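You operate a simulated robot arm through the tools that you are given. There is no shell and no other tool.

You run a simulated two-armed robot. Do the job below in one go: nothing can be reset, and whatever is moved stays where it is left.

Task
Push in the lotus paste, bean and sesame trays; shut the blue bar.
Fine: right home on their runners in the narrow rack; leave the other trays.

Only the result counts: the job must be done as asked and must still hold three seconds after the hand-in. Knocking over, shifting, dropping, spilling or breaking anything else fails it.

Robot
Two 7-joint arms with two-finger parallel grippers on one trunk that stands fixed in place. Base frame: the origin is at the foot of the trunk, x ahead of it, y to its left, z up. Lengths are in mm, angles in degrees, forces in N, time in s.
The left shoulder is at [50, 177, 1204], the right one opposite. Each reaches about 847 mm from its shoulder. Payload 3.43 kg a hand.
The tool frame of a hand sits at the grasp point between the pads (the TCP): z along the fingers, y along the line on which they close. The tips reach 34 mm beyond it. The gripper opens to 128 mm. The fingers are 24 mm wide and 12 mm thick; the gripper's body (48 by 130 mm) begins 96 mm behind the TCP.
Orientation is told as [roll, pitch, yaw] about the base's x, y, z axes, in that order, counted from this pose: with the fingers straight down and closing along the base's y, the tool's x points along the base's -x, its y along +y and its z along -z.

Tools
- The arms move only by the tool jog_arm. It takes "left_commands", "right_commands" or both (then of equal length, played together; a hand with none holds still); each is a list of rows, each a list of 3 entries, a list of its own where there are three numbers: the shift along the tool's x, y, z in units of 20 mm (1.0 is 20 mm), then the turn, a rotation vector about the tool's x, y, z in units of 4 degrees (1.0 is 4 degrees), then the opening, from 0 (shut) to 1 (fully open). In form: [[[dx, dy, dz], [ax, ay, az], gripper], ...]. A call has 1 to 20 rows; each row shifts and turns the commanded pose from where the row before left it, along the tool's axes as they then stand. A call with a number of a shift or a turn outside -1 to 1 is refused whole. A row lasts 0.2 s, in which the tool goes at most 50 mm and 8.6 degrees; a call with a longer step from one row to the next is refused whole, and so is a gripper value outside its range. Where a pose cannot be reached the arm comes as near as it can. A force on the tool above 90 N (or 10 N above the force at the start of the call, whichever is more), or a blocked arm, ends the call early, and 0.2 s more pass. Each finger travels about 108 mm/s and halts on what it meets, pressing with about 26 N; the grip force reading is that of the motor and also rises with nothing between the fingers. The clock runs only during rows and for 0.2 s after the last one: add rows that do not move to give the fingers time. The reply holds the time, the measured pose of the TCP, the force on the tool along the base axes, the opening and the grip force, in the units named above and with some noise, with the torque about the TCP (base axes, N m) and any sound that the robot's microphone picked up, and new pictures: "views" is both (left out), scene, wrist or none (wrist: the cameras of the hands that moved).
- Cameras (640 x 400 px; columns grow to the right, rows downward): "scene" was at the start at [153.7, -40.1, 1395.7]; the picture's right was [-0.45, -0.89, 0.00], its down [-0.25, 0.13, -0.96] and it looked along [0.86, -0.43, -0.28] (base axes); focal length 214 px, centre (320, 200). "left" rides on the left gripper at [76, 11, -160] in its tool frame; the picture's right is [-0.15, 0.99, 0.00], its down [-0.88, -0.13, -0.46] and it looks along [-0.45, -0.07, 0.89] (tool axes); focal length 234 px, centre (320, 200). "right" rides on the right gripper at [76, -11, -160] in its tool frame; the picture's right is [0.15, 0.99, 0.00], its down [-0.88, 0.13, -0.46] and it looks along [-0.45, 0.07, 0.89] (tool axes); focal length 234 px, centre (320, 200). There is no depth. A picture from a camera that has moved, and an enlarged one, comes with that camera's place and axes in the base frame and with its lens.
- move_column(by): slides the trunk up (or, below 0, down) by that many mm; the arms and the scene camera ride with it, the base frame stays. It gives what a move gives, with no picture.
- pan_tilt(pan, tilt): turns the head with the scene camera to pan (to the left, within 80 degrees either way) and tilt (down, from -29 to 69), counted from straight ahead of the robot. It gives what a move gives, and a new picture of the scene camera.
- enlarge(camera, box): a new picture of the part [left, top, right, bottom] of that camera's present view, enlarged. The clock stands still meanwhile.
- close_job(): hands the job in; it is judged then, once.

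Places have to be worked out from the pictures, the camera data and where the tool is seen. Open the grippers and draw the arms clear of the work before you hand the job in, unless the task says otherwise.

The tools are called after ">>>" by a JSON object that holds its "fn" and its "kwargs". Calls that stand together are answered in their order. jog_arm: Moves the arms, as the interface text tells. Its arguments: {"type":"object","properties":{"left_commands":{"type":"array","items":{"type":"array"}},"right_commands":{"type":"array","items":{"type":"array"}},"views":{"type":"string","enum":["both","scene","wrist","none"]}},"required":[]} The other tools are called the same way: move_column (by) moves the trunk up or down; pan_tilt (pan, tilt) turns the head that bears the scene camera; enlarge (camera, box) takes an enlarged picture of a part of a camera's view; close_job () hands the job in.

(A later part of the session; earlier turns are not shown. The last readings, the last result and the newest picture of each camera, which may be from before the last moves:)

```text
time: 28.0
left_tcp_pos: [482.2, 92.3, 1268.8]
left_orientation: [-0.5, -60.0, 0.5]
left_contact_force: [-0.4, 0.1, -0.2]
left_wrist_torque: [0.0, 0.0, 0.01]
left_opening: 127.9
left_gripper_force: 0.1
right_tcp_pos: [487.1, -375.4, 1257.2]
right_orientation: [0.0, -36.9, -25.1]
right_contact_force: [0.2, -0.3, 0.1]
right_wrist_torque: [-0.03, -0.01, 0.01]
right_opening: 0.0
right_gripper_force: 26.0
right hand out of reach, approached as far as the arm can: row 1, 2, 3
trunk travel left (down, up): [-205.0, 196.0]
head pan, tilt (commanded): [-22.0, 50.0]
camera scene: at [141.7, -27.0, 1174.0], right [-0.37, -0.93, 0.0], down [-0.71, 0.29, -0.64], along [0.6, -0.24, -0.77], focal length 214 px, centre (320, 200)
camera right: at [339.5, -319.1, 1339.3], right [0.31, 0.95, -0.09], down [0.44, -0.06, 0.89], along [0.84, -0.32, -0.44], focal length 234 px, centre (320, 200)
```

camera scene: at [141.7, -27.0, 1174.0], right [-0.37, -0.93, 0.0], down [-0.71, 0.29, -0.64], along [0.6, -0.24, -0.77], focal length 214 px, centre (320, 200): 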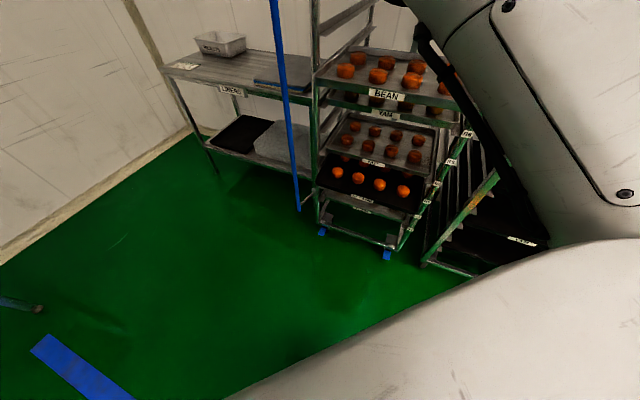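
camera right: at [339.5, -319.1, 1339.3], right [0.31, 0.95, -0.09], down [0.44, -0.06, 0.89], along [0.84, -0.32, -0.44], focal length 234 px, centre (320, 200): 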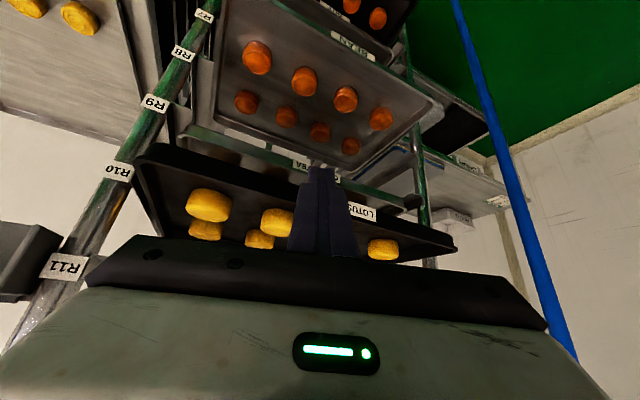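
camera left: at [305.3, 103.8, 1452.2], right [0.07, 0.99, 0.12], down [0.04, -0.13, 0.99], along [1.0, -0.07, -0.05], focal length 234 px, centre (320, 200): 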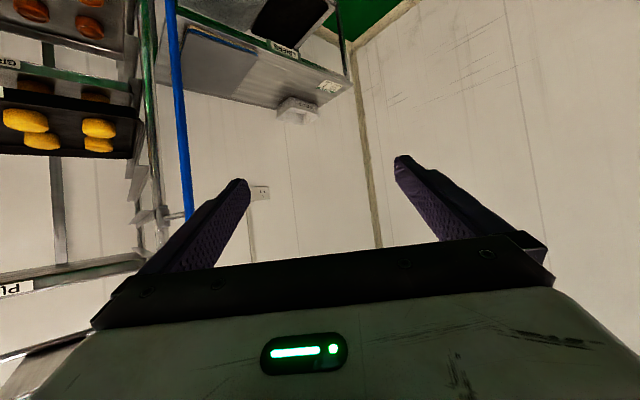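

The hand is now exactly at the commanded pose (yaw -25, fingers closed). I slide it to the tray's centre line and down to the rim height, about 35 mm short of the lotus front.

>>> {"fn": "jog_arm", "kwargs": {"right_commands": [[[0, 0.9, 0.48], [0, 0, 0], 0], [[0, 0.9, 0.48], [0, 0, 0], 0], [[0, 0.9, 0.48], [0, 0, 0], 0], [[0, 0, 0], [0, 0, 0], 0]], "views": "wrist"}}

```text
time: 29.2
left_tcp_pos: [482.1, 92.2, 1268.4]
left_orientation: [-0.5, -60.0, 0.4]
left_contact_force: [-0.3, -0.5, 0.6]
left_wrist_torque: [0.01, 0.0, 0.03]
left_opening: 127.7
left_gripper_force: 0.0
right_tcp_pos: [518.3, -361.8, 1234.1]
right_orientation: [2.0, -36.5, -28.9]
right_contact_force: [-0.3, 0.3, -0.3]
right_wrist_torque: [0.03, -0.03, 0.03]
right_opening: 0.0
right_gripper_force: 25.6
trunk travel left (down, up): [-205.0, 196.0]
head pan, tilt (commanded): [-22.0, 50.0]
stopped in row 4 (right hand): the arm was blocked; the commanded pose is now the measured one
camera right: at [373.7, -300.4, 1317.8], right [0.36, 0.93, -0.06], down [0.43, -0.11, 0.89], along [0.83, -0.35, -0.44], focal length 234 px, centre (320, 200)
```

right: 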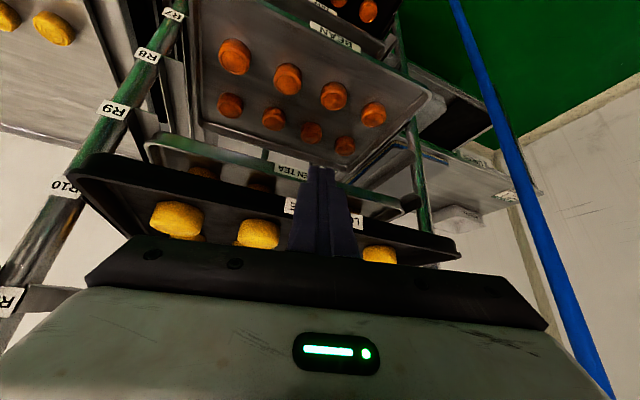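

The hand stalls moving left again, with no force at the tool, so the forearm is probably leaning on the head next to it. I'll turn the head a little to the left and see whether that frees the arm.

>>> {"fn": "pan_tilt", "kwargs": {"pan": 5, "tilt": 45}}

>>> {"fn": "jog_arm", "kwargs": {"right_commands": [[[0, 0, 0], [0, 0, 0], 0], [[0, 0, 0], [0, 0, 0], 0]], "views": "none"}}

```text
time: 30.1
left_tcp_pos: [482.3, 91.8, 1269.1]
left_orientation: [-0.4, -60.0, 0.4]
left_contact_force: [0.1, 0.0, 0.3]
left_wrist_torque: [0.02, -0.04, -0.01]
left_opening: 128.0
left_gripper_force: 0.1
right_tcp_pos: [518.6, -361.1, 1235.3]
right_orientation: [1.9, -36.7, -28.8]
right_contact_force: [-0.8, -0.7, -0.7]
right_wrist_torque: [0.01, -0.01, -0.03]
right_opening: 0.2
right_gripper_force: 26.1
trunk travel left (down, up): [-205.0, 196.0]
head pan, tilt (commanded): [5.0, 45.0]
camera scene: at [151.3, 8.9, 1180.9], right [0.09, -1.0, 0.0], down [-0.7, -0.06, -0.71], along [0.7, 0.06, -0.71], focal length 214 px, centre (320, 200)
```

scene: 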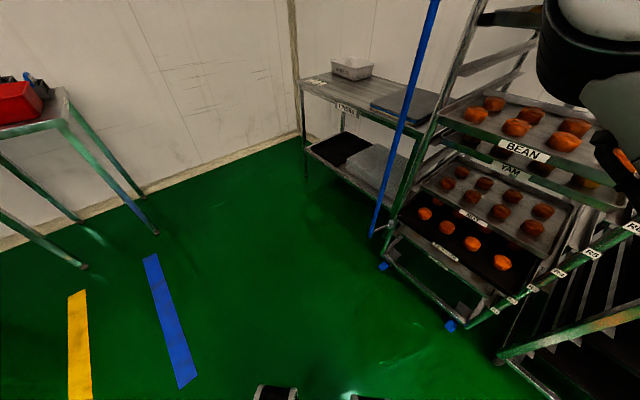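

```text
time: 30.7
left_tcp_pos: [482.2, 92.4, 1268.0]
left_orientation: [-0.3, -59.9, 0.5]
left_contact_force: [-0.3, -0.1, -0.4]
left_wrist_torque: [0.0, -0.03, 0.07]
left_opening: 127.9
left_gripper_force: 0.0
right_tcp_pos: [518.4, -360.8, 1235.9]
right_orientation: [2.0, -36.7, -28.9]
right_contact_force: [-0.7, -0.3, -0.2]
right_wrist_torque: [0.0, -0.05, -0.02]
right_opening: 0.1
right_gripper_force: 25.8
trunk travel left (down, up): [-205.0, 196.0]
head pan, tilt (commanded): [5.0, 45.0]
```

The head moved freely. Now I retry a short step left with the right hand.

>>> {"fn": "jog_arm", "kwargs": {"right_commands": [[[0, 0.6, 0], [-0.3, 0, -0.4], 0], [[0, 0.6, 0], [-0.3, 0, -0.4], 0], [[0, 0.6, 0], [0, 0, 0], 0], [[0, 0, 0], [0, 0, 0], 0]], "views": "both"}}

```text
time: 31.9
left_tcp_pos: [481.8, 91.9, 1269.1]
left_orientation: [-0.4, -60.0, 0.3]
left_contact_force: [0.3, -0.1, 0.2]
left_wrist_torque: [0.01, -0.01, 0.0]
left_opening: 128.1
left_gripper_force: 0.1
right_tcp_pos: [533.4, -355.7, 1225.5]
right_orientation: [3.1, -35.3, -28.5]
right_contact_force: [0.1, -0.4, -0.3]
right_wrist_torque: [0.05, 0.01, -0.01]
right_opening: 0.0
right_gripper_force: 26.3
trunk travel left (down, up): [-205.0, 196.0]
head pan, tilt (commanded): [5.0, 45.0]
stopped in row 4 (right hand): the arm was blocked; the commanded pose is now the measured one
camera scene: at [151.3, 8.7, 1180.9], right [0.09, -1.0, 0.0], down [-0.7, -0.06, -0.71], along [0.7, 0.06, -0.71], focal length 214 px, centre (320, 200)
camera right: at [387.8, -300.8, 1311.6], right [0.34, 0.94, -0.04], down [0.45, -0.12, 0.89], along [0.83, -0.32, -0.46], focal length 234 px, centre (320, 200)
```

scene: 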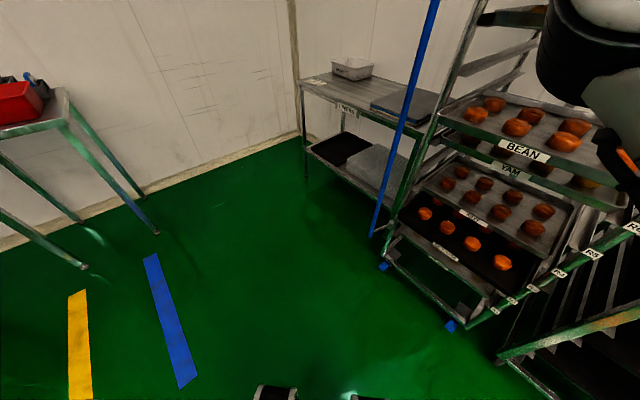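
right: 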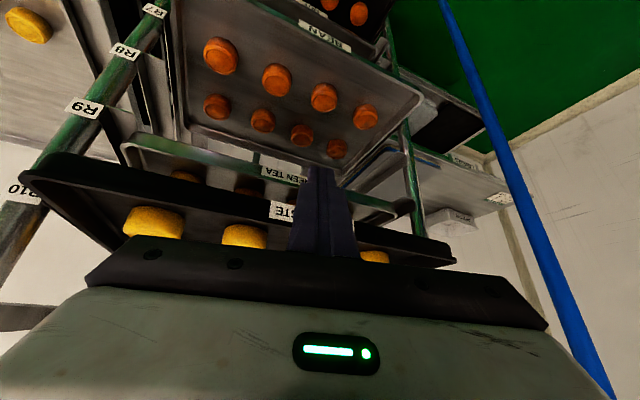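

Still blocked at the same place, so it isn't the camera head. I look at the right arm itself to understand its posture.

>>> {"fn": "pan_tilt", "kwargs": {"pan": -25, "tilt": 25}}

>>> {"fn": "pan_tilt", "kwargs": {"pan": -15, "tilt": -10}}

```text
time: 32.9
left_tcp_pos: [481.8, 91.9, 1267.8]
left_orientation: [-0.3, -60.0, 0.3]
left_contact_force: [0.3, -0.4, 0.2]
left_wrist_torque: [-0.01, 0.0, 0.0]
left_opening: 127.9
left_gripper_force: 0.1
right_tcp_pos: [532.9, -355.9, 1225.5]
right_orientation: [3.0, -35.5, -28.5]
right_contact_force: [-0.4, 0.4, -0.1]
right_wrist_torque: [-0.01, -0.01, 0.01]
right_opening: 0.0
right_gripper_force: 26.0
trunk travel left (down, up): [-205.0, 196.0]
head pan, tilt (commanded): [-25.0, 25.0]
camera scene: at [153.8, -37.0, 1211.4], right [-0.42, -0.91, 0.0], down [-0.38, 0.18, -0.91], along [0.82, -0.38, -0.42], focal length 214 px, centre (320, 200)
```

scene: 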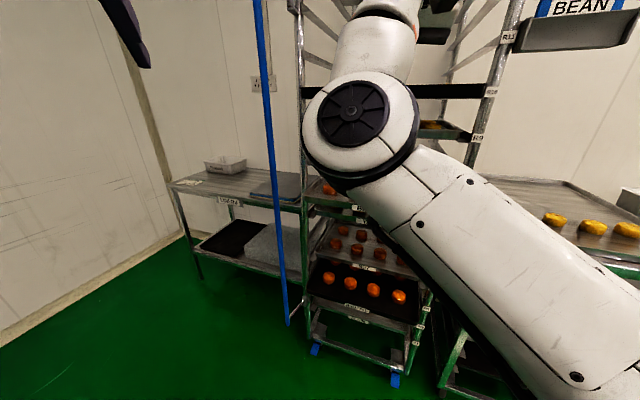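

```text
time: 33.9
left_tcp_pos: [482.4, 92.5, 1268.3]
left_orientation: [-0.3, -60.0, 0.4]
left_contact_force: [0.2, 0.2, 0.1]
left_wrist_torque: [0.01, 0.0, 0.0]
left_opening: 128.3
left_gripper_force: 0.1
right_tcp_pos: [531.9, -355.1, 1226.4]
right_orientation: [3.1, -35.4, -28.4]
right_contact_force: [0.0, 0.0, 0.4]
right_wrist_torque: [0.01, 0.03, 0.01]
right_opening: 0.0
right_gripper_force: 26.0
trunk travel left (down, up): [-205.0, 196.0]
head pan, tilt (commanded): [-15.0, -10.0]
camera scene: at [151.8, -20.0, 1267.0], right [-0.26, -0.97, 0.0], down [0.17, -0.04, -0.98], along [0.95, -0.26, 0.17], focal length 214 px, centre (320, 200)
```

scene: 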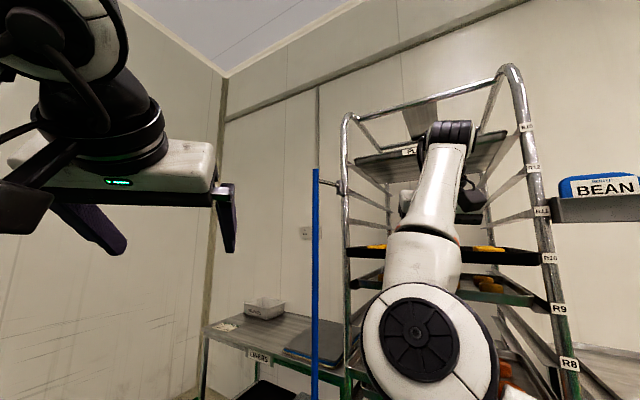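

Now I see the posture: the elbow is bent in front of the head with the forearm going up, so pointing the fingers down over-bends the wrist. Tilting the fingers nearer the horizontal should ease it; I rotate about the TCP by about 28° while backing off slightly.

>>> {"fn": "jog_arm", "kwargs": {"right_commands": [[[0.1, 0, -0.12], [0, -1, 0], 0], [[0.1, 0, -0.12], [0, -1, 0], 0], [[0.1, 0, -0.12], [0, -1, 0], 0], [[0.1, 0, -0.12], [0, -1, 0], 0], [[0.1, 0, -0.12], [0, -1, 0], 0], [[0.1, 0, -0.12], [0, -1, 0], 0], [[0.1, 0, -0.12], [0, -1, 0], 0], [[0, 0, 0], [0, 0, 0], 0]], "views": "both"}}

```text
time: 35.7
left_tcp_pos: [482.5, 91.3, 1268.5]
left_orientation: [-0.4, -60.0, 0.4]
left_contact_force: [-0.8, -0.2, 0.4]
left_wrist_torque: [0.02, -0.02, -0.01]
left_opening: 128.0
left_gripper_force: 0.1
right_tcp_pos: [508.9, -358.1, 1230.6]
right_orientation: [6.1, -63.6, -33.6]
right_contact_force: [-0.8, -0.9, 0.3]
right_wrist_torque: [-0.01, 0.02, -0.03]
right_opening: 0.1
right_gripper_force: 26.4
trunk travel left (down, up): [-205.0, 196.0]
head pan, tilt (commanded): [-15.0, -10.0]
camera scene: at [151.7, -20.0, 1267.1], right [-0.26, -0.97, 0.0], down [0.17, -0.04, -0.98], along [0.95, -0.26, 0.17], focal length 214 px, centre (320, 200)
camera right: at [347.5, -285.1, 1232.6], right [0.41, 0.91, -0.08], down [0.02, 0.08, 1.0], along [0.91, -0.41, 0.01], focal length 234 px, centre (320, 200)
```

scene: 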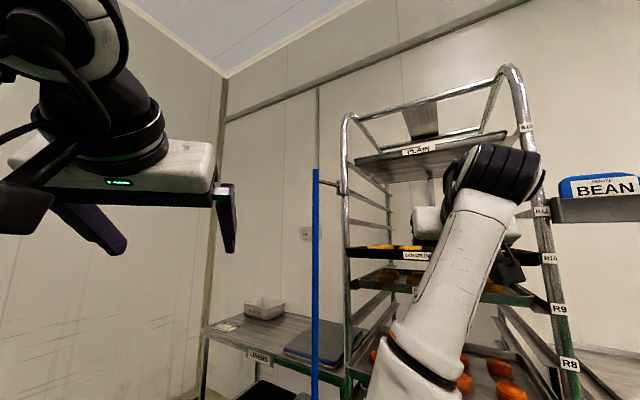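
right: 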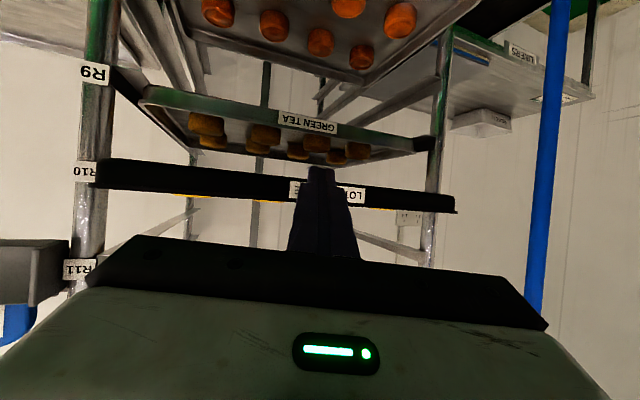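

The hand reaches this pose exactly now, level with the lotus front (face about z 1212-1240, tips at ~1226). I centre it on the tray (30 mm left) and approach to just short of contact.

>>> {"fn": "jog_arm", "kwargs": {"right_commands": [[[-0.06, 0.72, 0.2], [0, 0, 0], 0], [[-0.06, 0.72, 0.2], [0, 0, 0], 0], [[-0.22, -0.13, 0.43], [0, 0, 0], 0], [[0, 0, 0], [0, 0, 0], 0]], "views": "wrist"}}

```text
time: 36.7
left_tcp_pos: [482.5, 92.0, 1270.0]
left_orientation: [-0.3, -59.9, 0.4]
left_contact_force: [0.9, -0.1, -0.2]
left_wrist_torque: [0.01, -0.03, -0.01]
left_opening: 128.1
left_gripper_force: 0.2
right_tcp_pos: [538.9, -340.8, 1224.5]
right_orientation: [4.7, -63.3, -32.0]
right_contact_force: [0.1, -0.5, 0.2]
right_wrist_torque: [-0.03, -0.01, 0.02]
right_opening: 0.0
right_gripper_force: 26.0
trunk travel left (down, up): [-205.0, 196.0]
head pan, tilt (commanded): [-15.0, -10.0]
camera right: at [378.3, -268.1, 1228.2], right [0.41, 0.91, -0.1], down [0.03, 0.09, 1.0], along [0.91, -0.41, 0.01], focal length 234 px, centre (320, 200)
```

right: 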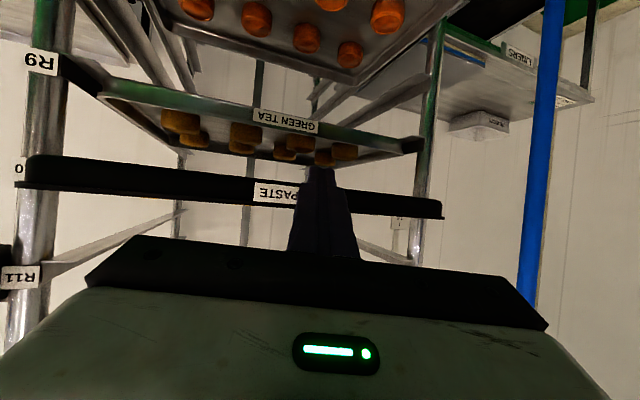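

Tip is centred (u≈625 at the TCP, contact expected near 643). I raise 5 mm and push slowly along [0.72,-0.69,0] for about 65 mm.

>>> {"fn": "jog_arm", "kwargs": {"right_commands": [[[-0.55, -0.19, 0.53], [0, 0, 0], 0], [[-0.22, -0.138, 0.427], [0, 0, 0], 0], [[-0.22, -0.138, 0.427], [0, 0, 0], 0], [[-0.22, -0.138, 0.427], [0, 0, 0], 0], [[-0.22, -0.138, 0.427], [0, 0, 0], 0], [[-0.22, -0.138, 0.427], [0, 0, 0], 0], [[0, 0, 0], [0, 0, 0], 0]], "views": "both"}}

```text
time: 38.3
left_tcp_pos: [482.5, 92.6, 1268.0]
left_orientation: [-0.4, -60.0, 0.3]
left_contact_force: [0.3, -0.7, -0.3]
left_wrist_torque: [0.02, -0.01, 0.01]
left_opening: 128.1
left_gripper_force: 0.1
right_tcp_pos: [587.9, -387.4, 1227.2]
right_orientation: [4.6, -62.9, -32.2]
right_contact_force: [-1.9, 1.6, -1.6]
right_wrist_torque: [0.05, 0.1, -0.02]
right_opening: 0.0
right_gripper_force: 26.2
trunk travel left (down, up): [-205.0, 196.0]
head pan, tilt (commanded): [-15.0, -10.0]
camera scene: at [151.5, -19.8, 1267.1], right [-0.26, -0.97, 0.0], down [0.17, -0.05, -0.98], along [0.95, -0.26, 0.17], focal length 214 px, centre (320, 200)
camera right: at [425.0, -313.6, 1232.6], right [0.41, 0.91, -0.09], down [0.04, 0.09, 1.0], along [0.91, -0.41, 0.0], focal length 234 px, centre (320, 200)
```

scene: 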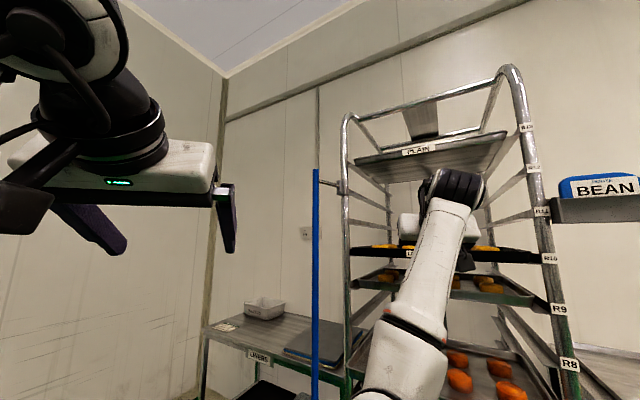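
right: 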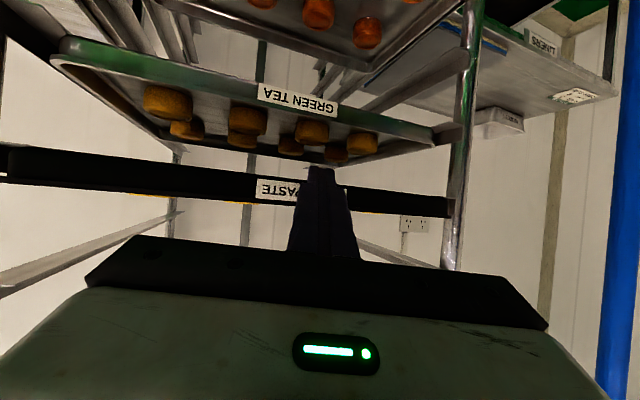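

Contact with only ~2 N; the tray moves along. I continue 40 mm, then slow down near home.

>>> {"fn": "jog_arm", "kwargs": {"right_commands": [[[-0.22, -0.138, 0.427], [0, 0, 0], 0], [[-0.22, -0.138, 0.427], [0, 0, 0], 0], [[-0.22, -0.138, 0.427], [0, 0, 0], 0], [[-0.11, -0.069, 0.213], [0, 0, 0], 0], [[-0.11, -0.069, 0.213], [0, 0, 0], 0], [[0, 0, 0], [0, 0, 0], 0]], "views": "wrist"}}

```text
time: 39.7
left_tcp_pos: [480.6, 92.8, 1269.4]
left_orientation: [-0.3, -60.0, 0.4]
left_contact_force: [0.4, -0.6, 0.2]
left_wrist_torque: [0.03, -0.02, -0.02]
left_opening: 127.9
left_gripper_force: 0.0
right_tcp_pos: [618.4, -404.7, 1231.2]
right_orientation: [5.4, -63.2, -31.7]
right_contact_force: [-3.3, 1.0, -1.7]
right_wrist_torque: [0.04, 0.09, -0.08]
right_opening: 0.1
right_gripper_force: 26.5
trunk travel left (down, up): [-205.0, 196.0]
head pan, tilt (commanded): [-15.0, -10.0]
camera right: at [454.6, -334.6, 1234.2], right [0.39, 0.92, -0.09], down [0.03, 0.08, 1.0], along [0.92, -0.39, 0.01], focal length 234 px, centre (320, 200)
```

right: 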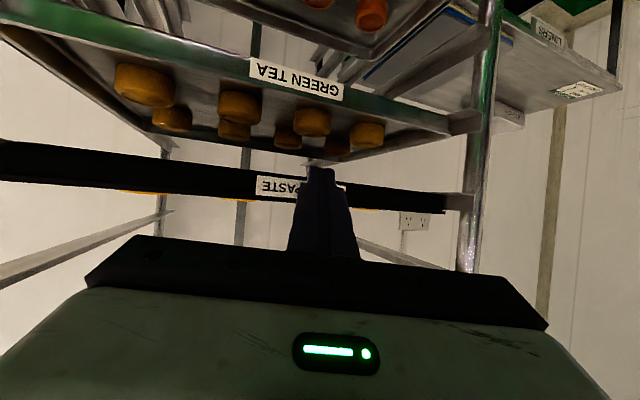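

Tray front is now at about u 764, force ~4 N. I continue in 4-5 mm steps, watching for the stop.

>>> {"fn": "jog_arm", "kwargs": {"right_commands": [[[-0.11, -0.12, 0.213], [0, 0, 0], 0], [[-0.11, -0.12, 0.213], [0, 0, 0], 0], [[0, 0, 0], [0, 0, 0], 0]], "views": "wrist"}}

>>> {"fn": "enlarge", "kwargs": {"camera": "right", "box": [0, 0, 640, 240]}}

```text
time: 40.5
left_tcp_pos: [482.3, 91.9, 1268.6]
left_orientation: [-0.4, -59.9, 0.4]
left_contact_force: [0.1, -0.8, -0.4]
left_wrist_torque: [-0.05, -0.03, -0.02]
left_opening: 128.2
left_gripper_force: 0.1
right_tcp_pos: [625.0, -409.5, 1231.2]
right_orientation: [5.3, -63.3, -31.2]
right_contact_force: [-3.0, 0.3, -1.2]
right_wrist_torque: [0.04, 0.06, -0.06]
right_opening: 0.1
right_gripper_force: 25.8
trunk travel left (down, up): [-205.0, 196.0]
head pan, tilt (commanded): [-15.0, -10.0]
camera right: at [461.0, -340.6, 1235.6], right [0.38, 0.92, -0.09], down [0.03, 0.09, 1.0], along [0.92, -0.38, 0.01], focal length 234 px, centre (320, 200)
```

right: 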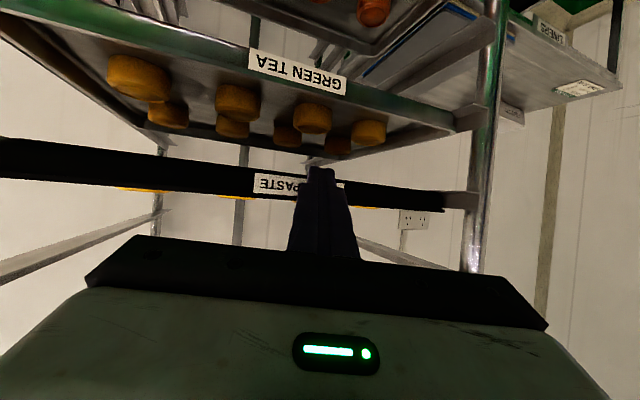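

```text
1.00 times, centred on (320, 120) of right (not enlarged: the box is as wide or as high as the picture)
camera zoom: at [461.0, -340.6, 1235.6], right [0.38, 0.92, -0.09], down [0.03, 0.09, 1.0], along [0.92, -0.38, 0.01], focal length 234 px, centre (320, 280)
```

zoom: 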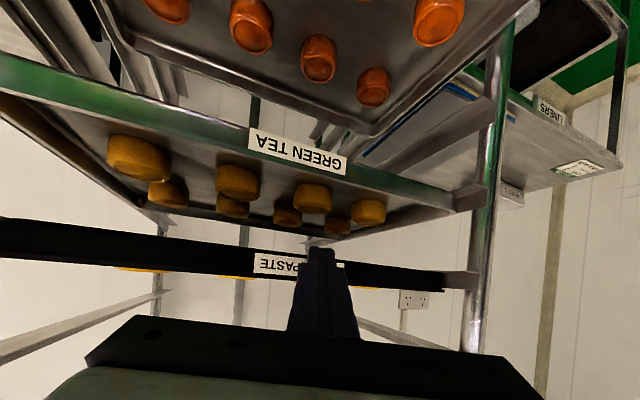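

Force still ~3 N, so no stop met yet; the lotus front looks about level with green tea. I go on in small steps until the force rises.

>>> {"fn": "jog_arm", "kwargs": {"right_commands": [[[-0.11, -0.12, 0.213], [0, 0, 0], 0], [[0, 0, 0], [0, 0, 0], 0]], "views": "none"}}

>>> {"fn": "jog_arm", "kwargs": {"right_commands": [[[-0.11, -0.12, 0.213], [0, 0, 0], 0], [[0, 0, 0], [0, 0, 0], 0]], "views": "none"}}

```text
time: 41.1
left_tcp_pos: [480.5, 92.4, 1268.7]
left_orientation: [-0.4, -59.9, 0.3]
left_contact_force: [0.1, -0.1, -0.3]
left_wrist_torque: [-0.03, 0.0, -0.01]
left_opening: 128.3
left_gripper_force: 0.0
right_tcp_pos: [626.5, -410.5, 1232.8]
right_orientation: [5.3, -63.4, -31.1]
right_contact_force: [-2.5, -0.1, 1.0]
right_wrist_torque: [-0.04, -0.05, -0.05]
right_opening: 0.1
right_gripper_force: 26.1
trunk travel left (down, up): [-205.0, 196.0]
head pan, tilt (commanded): [-15.0, -10.0]
```

```text
time: 41.7
left_tcp_pos: [480.7, 93.1, 1267.8]
left_orientation: [-0.4, -60.0, 0.5]
left_contact_force: [0.3, -0.1, -0.5]
left_wrist_torque: [0.0, -0.01, 0.03]
left_opening: 127.9
left_gripper_force: 0.1
right_tcp_pos: [630.9, -414.5, 1233.3]
right_orientation: [5.2, -63.5, -30.7]
right_contact_force: [-1.3, 4.8, 3.2]
right_wrist_torque: [-0.05, -0.06, 0.1]
right_opening: 0.1
right_gripper_force: 25.8
trunk travel left (down, up): [-205.0, 196.0]
head pan, tilt (commanded): [-15.0, -10.0]
```

The force pattern changed (about 5 N, a little upward). I look before pushing any further.

>>> {"fn": "jog_arm", "kwargs": {"right_commands": [[[0, 0, 0], [0, 0, 0], 0]], "views": "both"}}

>>> {"fn": "enlarge", "kwargs": {"camera": "right", "box": [200, 120, 520, 280]}}

```text
time: 42.1
left_tcp_pos: [480.5, 93.3, 1269.2]
left_orientation: [-0.5, -59.9, 0.5]
left_contact_force: [0.6, 0.2, -0.4]
left_wrist_torque: [0.0, 0.01, 0.01]
left_opening: 127.6
left_gripper_force: 0.0
right_tcp_pos: [631.0, -414.5, 1232.4]
right_orientation: [5.1, -63.5, -30.9]
right_contact_force: [-1.6, 3.6, 2.9]
right_wrist_torque: [-0.02, -0.11, 0.08]
right_opening: 0.4
right_gripper_force: 25.3
trunk travel left (down, up): [-205.0, 196.0]
head pan, tilt (commanded): [-15.0, -10.0]
camera scene: at [151.2, -19.0, 1267.2], right [-0.26, -0.97, 0.0], down [0.17, -0.05, -0.98], along [0.95, -0.25, 0.17], focal length 214 px, centre (320, 200)
camera right: at [467.3, -346.8, 1235.7], right [0.38, 0.92, -0.09], down [0.03, 0.09, 1.0], along [0.92, -0.38, 0.01], focal length 234 px, centre (320, 200)
```

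scene: 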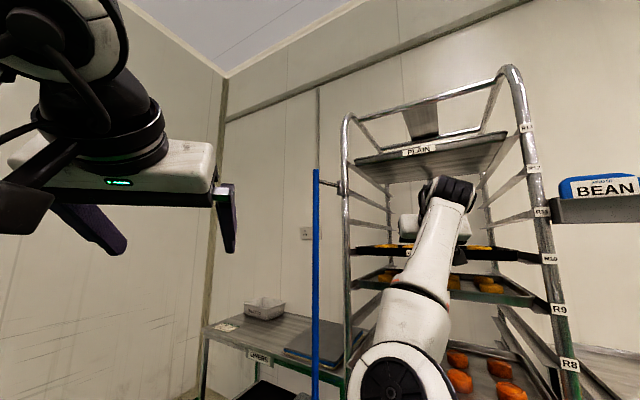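
right: 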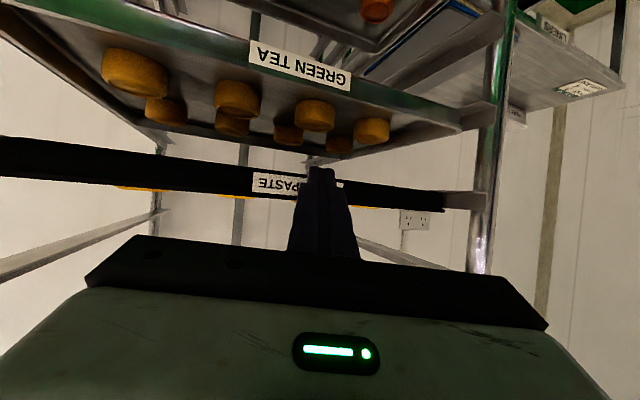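

```text
2.00 times, centred on (360, 200) of right
camera zoom: at [467.3, -346.8, 1235.7], right [0.38, 0.92, -0.09], down [0.03, 0.09, 1.0], along [0.92, -0.38, 0.01], focal length 468 px, centre (240, 200)
```

zoom: 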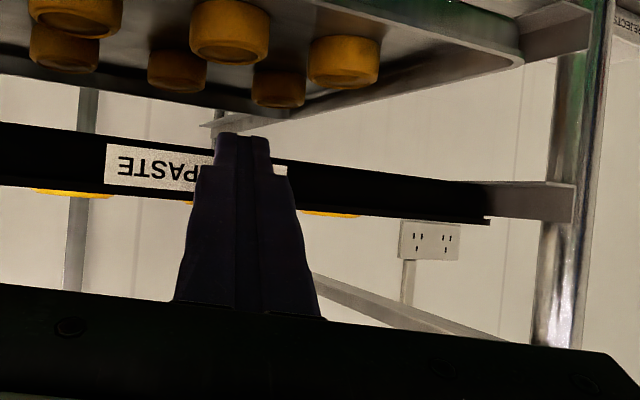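

No stop felt yet (only ~5 N) and no sound. I push on another 5 mm and read again.

>>> {"fn": "jog_arm", "kwargs": {"right_commands": [[[-0.11, -0.1, 0.213], [0, 0, 0], 0], [[0, 0, 0], [0, 0, 0], 0]], "views": "wrist"}}

```text
time: 42.7
left_tcp_pos: [481.4, 91.8, 1268.3]
left_orientation: [-0.4, -59.9, 0.5]
left_contact_force: [0.0, -0.8, 0.0]
left_wrist_torque: [0.02, -0.01, -0.02]
left_opening: 128.0
left_gripper_force: 0.0
right_tcp_pos: [633.2, -421.4, 1232.1]
right_orientation: [5.2, -63.5, -31.0]
right_contact_force: [-2.2, 1.5, 2.4]
right_wrist_torque: [-0.03, -0.05, -0.05]
right_opening: 0.1
right_gripper_force: 25.6
trunk travel left (down, up): [-205.0, 196.0]
head pan, tilt (commanded): [-15.0, -10.0]
camera right: at [470.2, -351.9, 1235.2], right [0.38, 0.92, -0.09], down [0.03, 0.09, 1.0], along [0.92, -0.38, 0.01], focal length 234 px, centre (320, 200)
```

right: 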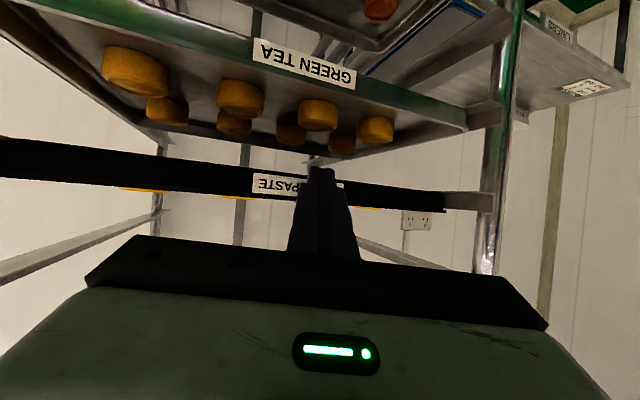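

Still no stop and the lotus front now looks a bit deeper than green tea's. I compare the fronts of all trays from the head camera before pushing more.

>>> {"fn": "pan_tilt", "kwargs": {"pan": -15, "tilt": 12}}

>>> {"fn": "enlarge", "kwargs": {"camera": "scene", "box": [320, 90, 580, 255]}}

>>> {"fn": "enlarge", "kwargs": {"camera": "scene", "box": [320, 235, 580, 400]}}

```text
time: 43.5
left_tcp_pos: [481.9, 92.6, 1268.8]
left_orientation: [-0.5, -60.0, 0.4]
left_contact_force: [0.2, -0.2, 0.1]
left_wrist_torque: [0.0, 0.03, 0.02]
left_opening: 128.3
left_gripper_force: 0.1
right_tcp_pos: [634.1, -419.8, 1233.1]
right_orientation: [5.1, -63.5, -31.2]
right_contact_force: [-3.1, 0.4, 1.3]
right_wrist_torque: [-0.05, -0.04, -0.06]
right_opening: 0.0
right_gripper_force: 26.3
trunk travel left (down, up): [-205.0, 196.0]
head pan, tilt (commanded): [-15.0, 12.0]
camera scene: at [159.8, -22.2, 1232.7], right [-0.26, -0.97, 0.0], down [-0.2, 0.05, -0.98], along [0.94, -0.25, -0.21], focal length 214 px, centre (320, 200)
```

scene: 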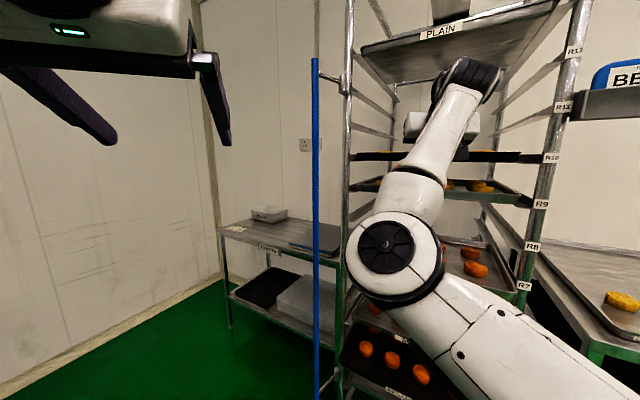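

```text
2.42 times, centred on (450, 172) of scene
camera zoom: at [159.8, -22.2, 1232.7], right [-0.26, -0.97, 0.0], down [-0.2, 0.05, -0.98], along [0.94, -0.25, -0.21], focal length 520 px, centre (5, 267)
```

zoom: 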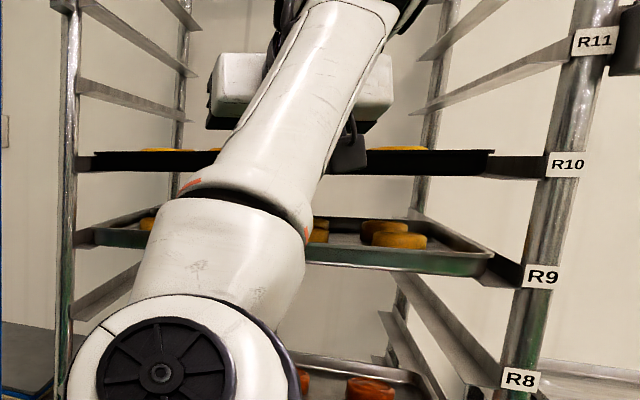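

```text
2.42 times, centred on (450, 318) of scene
camera zoom: at [159.8, -22.2, 1232.7], right [-0.26, -0.97, 0.0], down [-0.2, 0.05, -0.98], along [0.94, -0.25, -0.21], focal length 520 px, centre (5, -85)
```

zoom: 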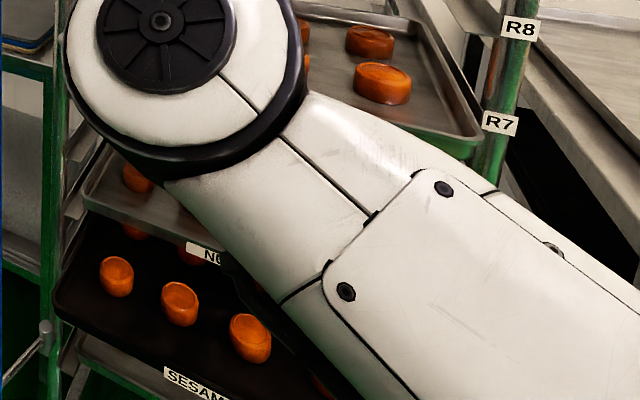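

Left-corner sightings put PLAIN and NUT at about u 788, green tea at about 760, and lotus now around 770-783, so home is probably a little deeper. I keep pushing in 4-5 mm steps, checking force and sound.

>>> {"fn": "jog_arm", "kwargs": {"right_commands": [[[-0.11, -0.069, 0.213], [0, 0, 0], 0], [[0, 0, 0], [0, 0, 0], 0]], "views": "none"}}

>>> {"fn": "jog_arm", "kwargs": {"right_commands": [[[-0.11, -0.069, 0.213], [0, 0, 0], 0], [[0, 0, 0], [0, 0, 0], 0]], "views": "wrist"}}

```text
time: 44.1
left_tcp_pos: [481.7, 92.0, 1268.9]
left_orientation: [-0.5, -59.9, 0.5]
left_contact_force: [0.3, 0.1, 0.5]
left_wrist_torque: [0.01, -0.02, -0.01]
left_opening: 128.2
left_gripper_force: 0.1
right_tcp_pos: [637.3, -422.4, 1231.9]
right_orientation: [5.2, -63.4, -30.9]
right_contact_force: [-1.6, 3.3, 1.5]
right_wrist_torque: [0.02, 0.02, 0.01]
right_opening: 0.0
right_gripper_force: 26.2
trunk travel left (down, up): [-205.0, 196.0]
head pan, tilt (commanded): [-15.0, 12.0]
```

```text
time: 44.7
left_tcp_pos: [483.0, 93.0, 1267.7]
left_orientation: [-0.4, -60.0, 0.4]
left_contact_force: [-0.2, 0.1, 0.1]
left_wrist_torque: [-0.03, 0.03, -0.01]
left_opening: 128.0
left_gripper_force: 0.1
right_tcp_pos: [641.3, -426.5, 1231.3]
right_orientation: [5.2, -63.4, -31.1]
right_contact_force: [-2.6, 2.4, 1.9]
right_wrist_torque: [-0.02, -0.04, -0.01]
right_opening: 0.0
right_gripper_force: 25.8
trunk travel left (down, up): [-205.0, 196.0]
head pan, tilt (commanded): [-15.0, 12.0]
camera right: at [478.5, -357.8, 1235.6], right [0.38, 0.92, -0.09], down [0.03, 0.09, 1.0], along [0.92, -0.38, 0.01], focal length 234 px, centre (320, 200)
```

right: 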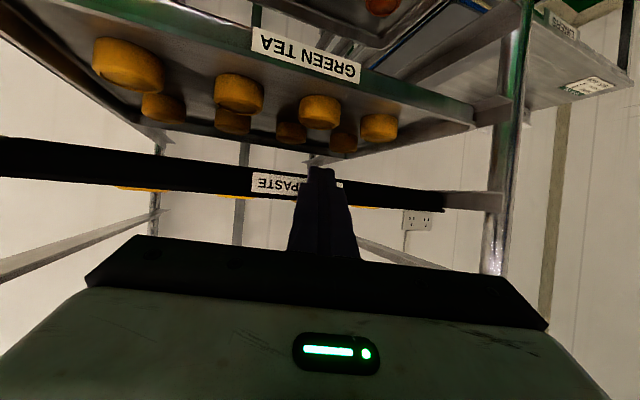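

Still only ~3.5 N and lotus is now clearly deeper than green tea. Before pushing further I examine the empty runners for end stops.

>>> {"fn": "enlarge", "kwargs": {"camera": "right", "box": [0, 120, 260, 290]}}

>>> {"fn": "enlarge", "kwargs": {"camera": "right", "box": [330, 90, 590, 260]}}

>>> {"fn": "enlarge", "kwargs": {"camera": "scene", "box": [460, 60, 640, 220]}}

>>> {"fn": "enlarge", "kwargs": {"camera": "scene", "box": [330, 60, 430, 220]}}

```text
2.35 times, centred on (130, 205) of right
camera zoom: at [478.5, -357.8, 1235.6], right [0.38, 0.92, -0.09], down [0.03, 0.09, 1.0], along [0.92, -0.38, 0.01], focal length 551 px, centre (767, 188)
```

zoom: 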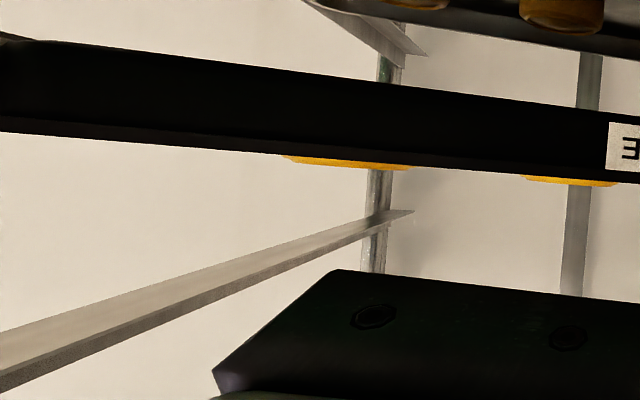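

```text
2.35 times, centred on (460, 175) of right
camera zoom: at [478.5, -357.8, 1235.6], right [0.38, 0.92, -0.09], down [0.03, 0.09, 1.0], along [0.92, -0.38, 0.01], focal length 551 px, centre (-9, 259)
```

zoom: 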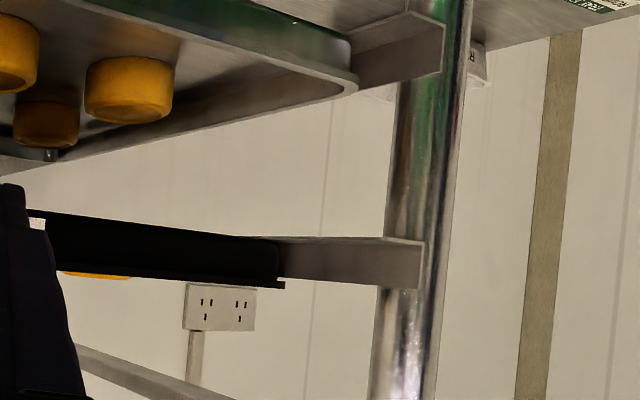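

```text
2.50 times, centred on (550, 140) of scene
camera zoom: at [159.9, -21.9, 1232.7], right [-0.26, -0.97, 0.0], down [-0.2, 0.05, -0.98], along [0.94, -0.25, -0.21], focal length 536 px, centre (-255, 350)
```

zoom: 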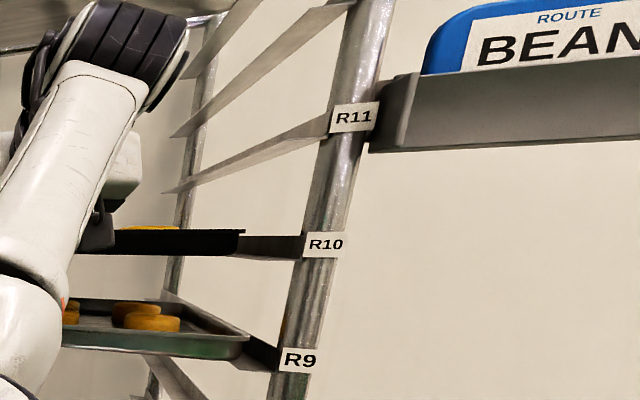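

```text
2.50 times, centred on (380, 140) of scene
camera zoom: at [159.9, -21.9, 1232.7], right [-0.26, -0.97, 0.0], down [-0.2, 0.05, -0.98], along [0.94, -0.25, -0.21], focal length 536 px, centre (170, 350)
```

zoom: 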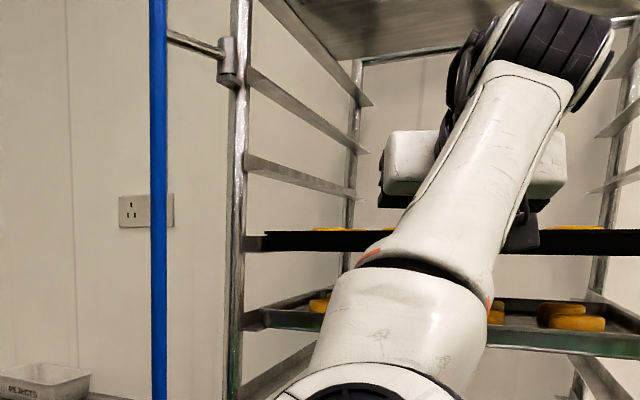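

No stops are visible on the R11 runner from below, but tabs on top would be hidden. I back the hand off the lotus tray and raise the trunk to look down onto the empty R8/R11 runners.

>>> {"fn": "jog_arm", "kwargs": {"right_commands": [[[0.33, 0.207, -0.641], [0, 0, 0], 0], [[0.33, 0.207, -0.641], [0, 0, 0], 0], [[0.33, 0.207, -0.641], [0, 0, 0], 0], [[0.33, 0.207, -0.641], [0, 0, 0], 0], [[0.33, 0.207, -0.641], [0, 0, 0], 0], [[0.33, 0.207, -0.641], [0, 0, 0], 0], [[0, 0, 0], [0, 0, 0], 0]], "views": "both"}}

```text
time: 46.3
left_tcp_pos: [480.7, 93.3, 1269.4]
left_orientation: [-0.4, -60.0, 0.3]
left_contact_force: [-0.1, -0.8, -0.3]
left_wrist_torque: [0.0, -0.02, 0.01]
left_opening: 128.1
left_gripper_force: 0.0
right_tcp_pos: [572.3, -381.6, 1232.6]
right_orientation: [6.4, -63.4, -33.6]
right_contact_force: [-0.3, 0.0, 0.2]
right_wrist_torque: [0.04, 0.0, -0.02]
right_opening: 0.2
right_gripper_force: 26.5
trunk travel left (down, up): [-205.0, 196.0]
head pan, tilt (commanded): [-15.0, 12.0]
camera scene: at [160.3, -22.3, 1232.6], right [-0.26, -0.97, 0.0], down [-0.2, 0.05, -0.98], along [0.94, -0.25, -0.21], focal length 214 px, centre (320, 200)
camera right: at [409.9, -309.3, 1235.5], right [0.41, 0.91, -0.08], down [0.02, 0.08, 1.0], along [0.91, -0.41, 0.01], focal length 234 px, centre (320, 200)
```

scene: 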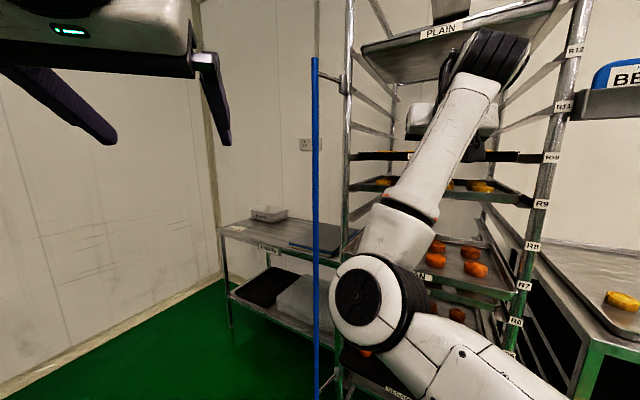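
right: 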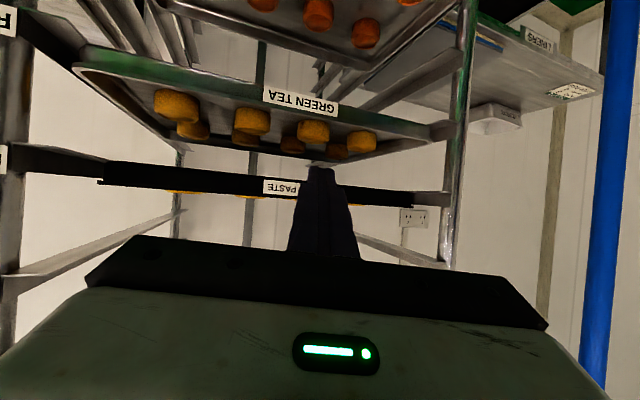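

Clear measurement from this view: lotus front is at u≈806, green tea at u≈768. I raise the trunk 190 mm (hand is well in front of the posts' plane of trays) to look down on the runners.

>>> {"fn": "jog_arm", "kwargs": {"right_commands": [[[0.33, 0.207, -0.641], [0, 0, 0], 0], [[0.33, 0.207, -0.641], [0, 0, 0], 0], [[0.33, 0.207, -0.641], [0, 0, 0], 0], [[0, 0, 0], [0, 0, 0], 0]], "views": "none"}}

>>> {"fn": "move_column", "kwargs": {"by": 190}}

>>> {"fn": "pan_tilt", "kwargs": {"pan": -12, "tilt": 25}}

```text
time: 47.3
left_tcp_pos: [482.7, 92.0, 1269.7]
left_orientation: [-0.4, -59.9, 0.4]
left_contact_force: [-0.5, -0.2, 0.9]
left_wrist_torque: [0.0, 0.02, -0.04]
left_opening: 127.9
left_gripper_force: 0.1
right_tcp_pos: [538.7, -351.9, 1233.9]
right_orientation: [6.1, -63.6, -33.5]
right_contact_force: [-0.3, -1.2, -0.2]
right_wrist_torque: [-0.01, -0.02, 0.02]
right_opening: 0.0
right_gripper_force: 26.4
trunk travel left (down, up): [-205.0, 196.0]
head pan, tilt (commanded): [-15.0, 12.0]
```

```text
time: 49.4
left_tcp_pos: [482.7, 92.5, 1458.7]
left_orientation: [-0.3, -60.0, 0.4]
left_contact_force: [-0.1, -0.2, 0.1]
left_wrist_torque: [-0.01, -0.03, 0.03]
left_opening: 128.0
left_gripper_force: 0.1
right_tcp_pos: [540.9, -351.7, 1420.6]
right_orientation: [5.1, -63.3, -32.5]
right_contact_force: [-0.1, -0.5, 0.1]
right_wrist_torque: [-0.02, -0.01, 0.04]
right_opening: 0.0
right_gripper_force: 25.8
trunk travel left (down, up): [-395.0, 6.0]
head pan, tilt (commanded): [-15.0, 12.0]
```

```text
time: 50.1
left_tcp_pos: [481.4, 91.5, 1458.6]
left_orientation: [-0.4, -60.1, 0.4]
left_contact_force: [0.1, 0.9, 0.2]
left_wrist_torque: [-0.02, -0.04, 0.01]
left_opening: 128.3
left_gripper_force: 0.1
right_tcp_pos: [539.8, -352.2, 1421.9]
right_orientation: [5.2, -63.2, -32.6]
right_contact_force: [1.0, -0.2, -0.3]
right_wrist_torque: [0.0, -0.03, 0.03]
right_opening: 0.2
right_gripper_force: 25.6
trunk travel left (down, up): [-395.0, 6.0]
head pan, tilt (commanded): [-12.0, 25.0]
camera scene: at [160.3, -17.3, 1401.5], right [-0.21, -0.98, 0.0], down [-0.41, 0.09, -0.91], along [0.89, -0.19, -0.42], focal length 214 px, centre (320, 200)
```

scene: 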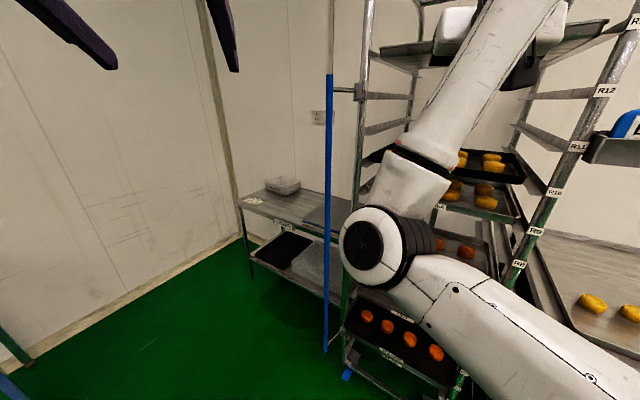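

The arm hides the centre; I take the wrist view from this height and zoom on the visible runners.

>>> {"fn": "jog_arm", "kwargs": {"right_commands": [[[0, 0, 0], [0, 0, 0], 0]], "views": "wrist"}}

>>> {"fn": "enlarge", "kwargs": {"camera": "scene", "box": [480, 80, 640, 200]}}

>>> {"fn": "enlarge", "kwargs": {"camera": "scene", "box": [340, 60, 460, 160]}}

>>> {"fn": "enlarge", "kwargs": {"camera": "scene", "box": [440, 180, 600, 300]}}

```text
time: 50.5
left_tcp_pos: [482.4, 92.7, 1458.0]
left_orientation: [-0.4, -60.0, 0.3]
left_contact_force: [0.4, 0.4, -0.1]
left_wrist_torque: [0.0, 0.02, 0.04]
left_opening: 128.0
left_gripper_force: 0.1
right_tcp_pos: [540.3, -350.6, 1421.3]
right_orientation: [5.2, -63.3, -32.7]
right_contact_force: [-0.7, -0.1, -0.7]
right_wrist_torque: [0.01, 0.0, 0.02]
right_opening: 0.0
right_gripper_force: 26.1
trunk travel left (down, up): [-395.0, 6.0]
head pan, tilt (commanded): [-12.0, 25.0]
camera right: at [378.7, -278.1, 1425.0], right [0.41, 0.91, -0.09], down [0.03, 0.09, 1.0], along [0.91, -0.41, 0.01], focal length 234 px, centre (320, 200)
```

right: 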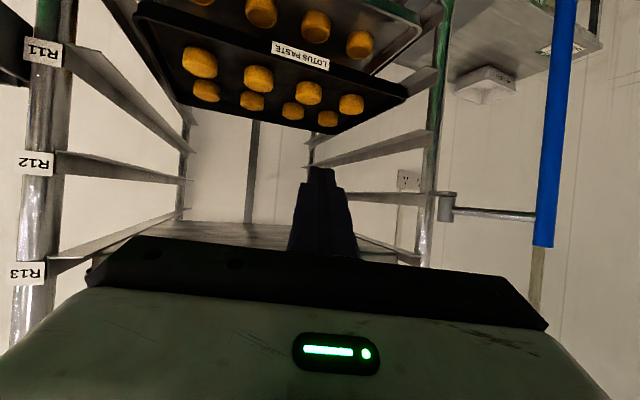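

```text
3.33 times, centred on (560, 140) of scene
camera zoom: at [160.4, -17.3, 1401.5], right [-0.21, -0.98, 0.0], down [-0.41, 0.09, -0.91], along [0.89, -0.19, -0.42], focal length 715 px, centre (-480, 400)
```

zoom: 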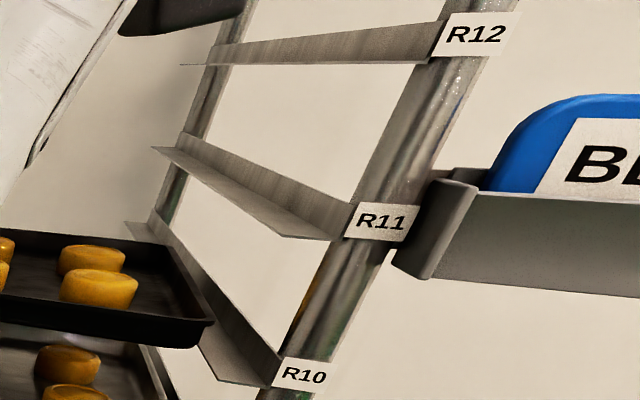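

```text
4.00 times, centred on (400, 110) of scene
camera zoom: at [160.4, -17.3, 1401.5], right [-0.21, -0.98, 0.0], down [-0.41, 0.09, -0.91], along [0.89, -0.19, -0.42], focal length 858 px, centre (0, 560)
```

zoom: 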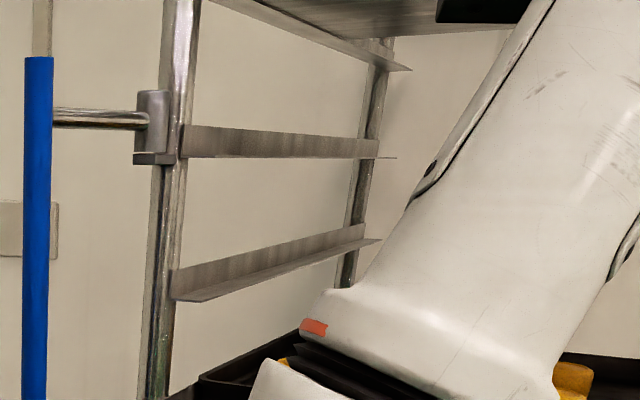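

```text
3.33 times, centred on (520, 240) of scene
camera zoom: at [160.4, -17.3, 1401.5], right [-0.21, -0.98, 0.0], down [-0.41, 0.09, -0.91], along [0.89, -0.19, -0.42], focal length 715 px, centre (-347, 67)
```

zoom: 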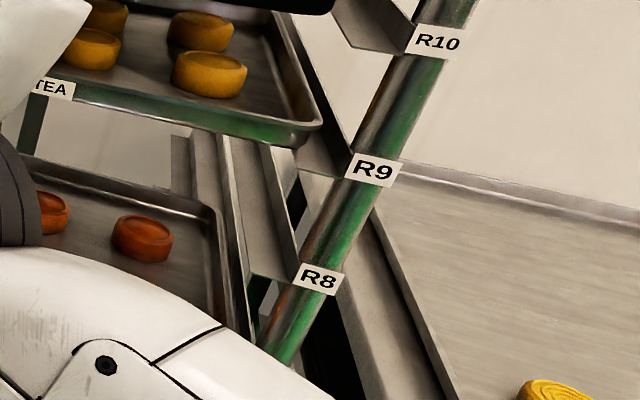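

The runners are plain angles with no visible tabs; all other trays' fronts sit near u≈770. Let me zoom in on how lotus sits on its runners from above.

>>> {"fn": "enlarge", "kwargs": {"camera": "right", "box": [130, 0, 450, 180]}}

>>> {"fn": "enlarge", "kwargs": {"camera": "right", "box": [0, 0, 240, 140]}}

```text
2.00 times, centred on (290, 90) of right
camera zoom: at [378.7, -278.1, 1425.0], right [0.41, 0.91, -0.09], down [0.03, 0.09, 1.0], along [0.91, -0.41, 0.01], focal length 468 px, centre (380, 420)
```

zoom: 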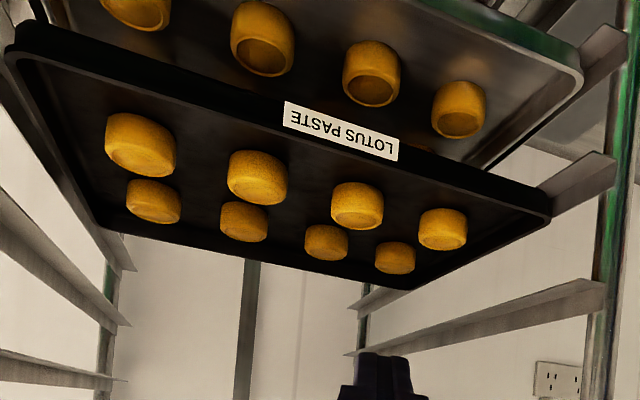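

```text
2.67 times, centred on (120, 70) of right
camera zoom: at [378.7, -278.1, 1425.0], right [0.41, 0.91, -0.09], down [0.03, 0.09, 1.0], along [0.91, -0.41, 0.01], focal length 624 px, centre (853, 547)
```

zoom: 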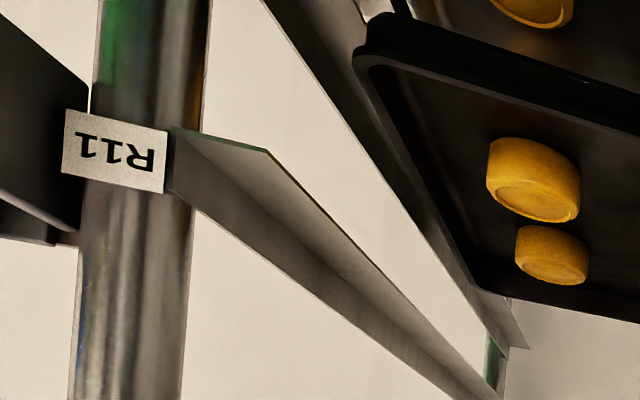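

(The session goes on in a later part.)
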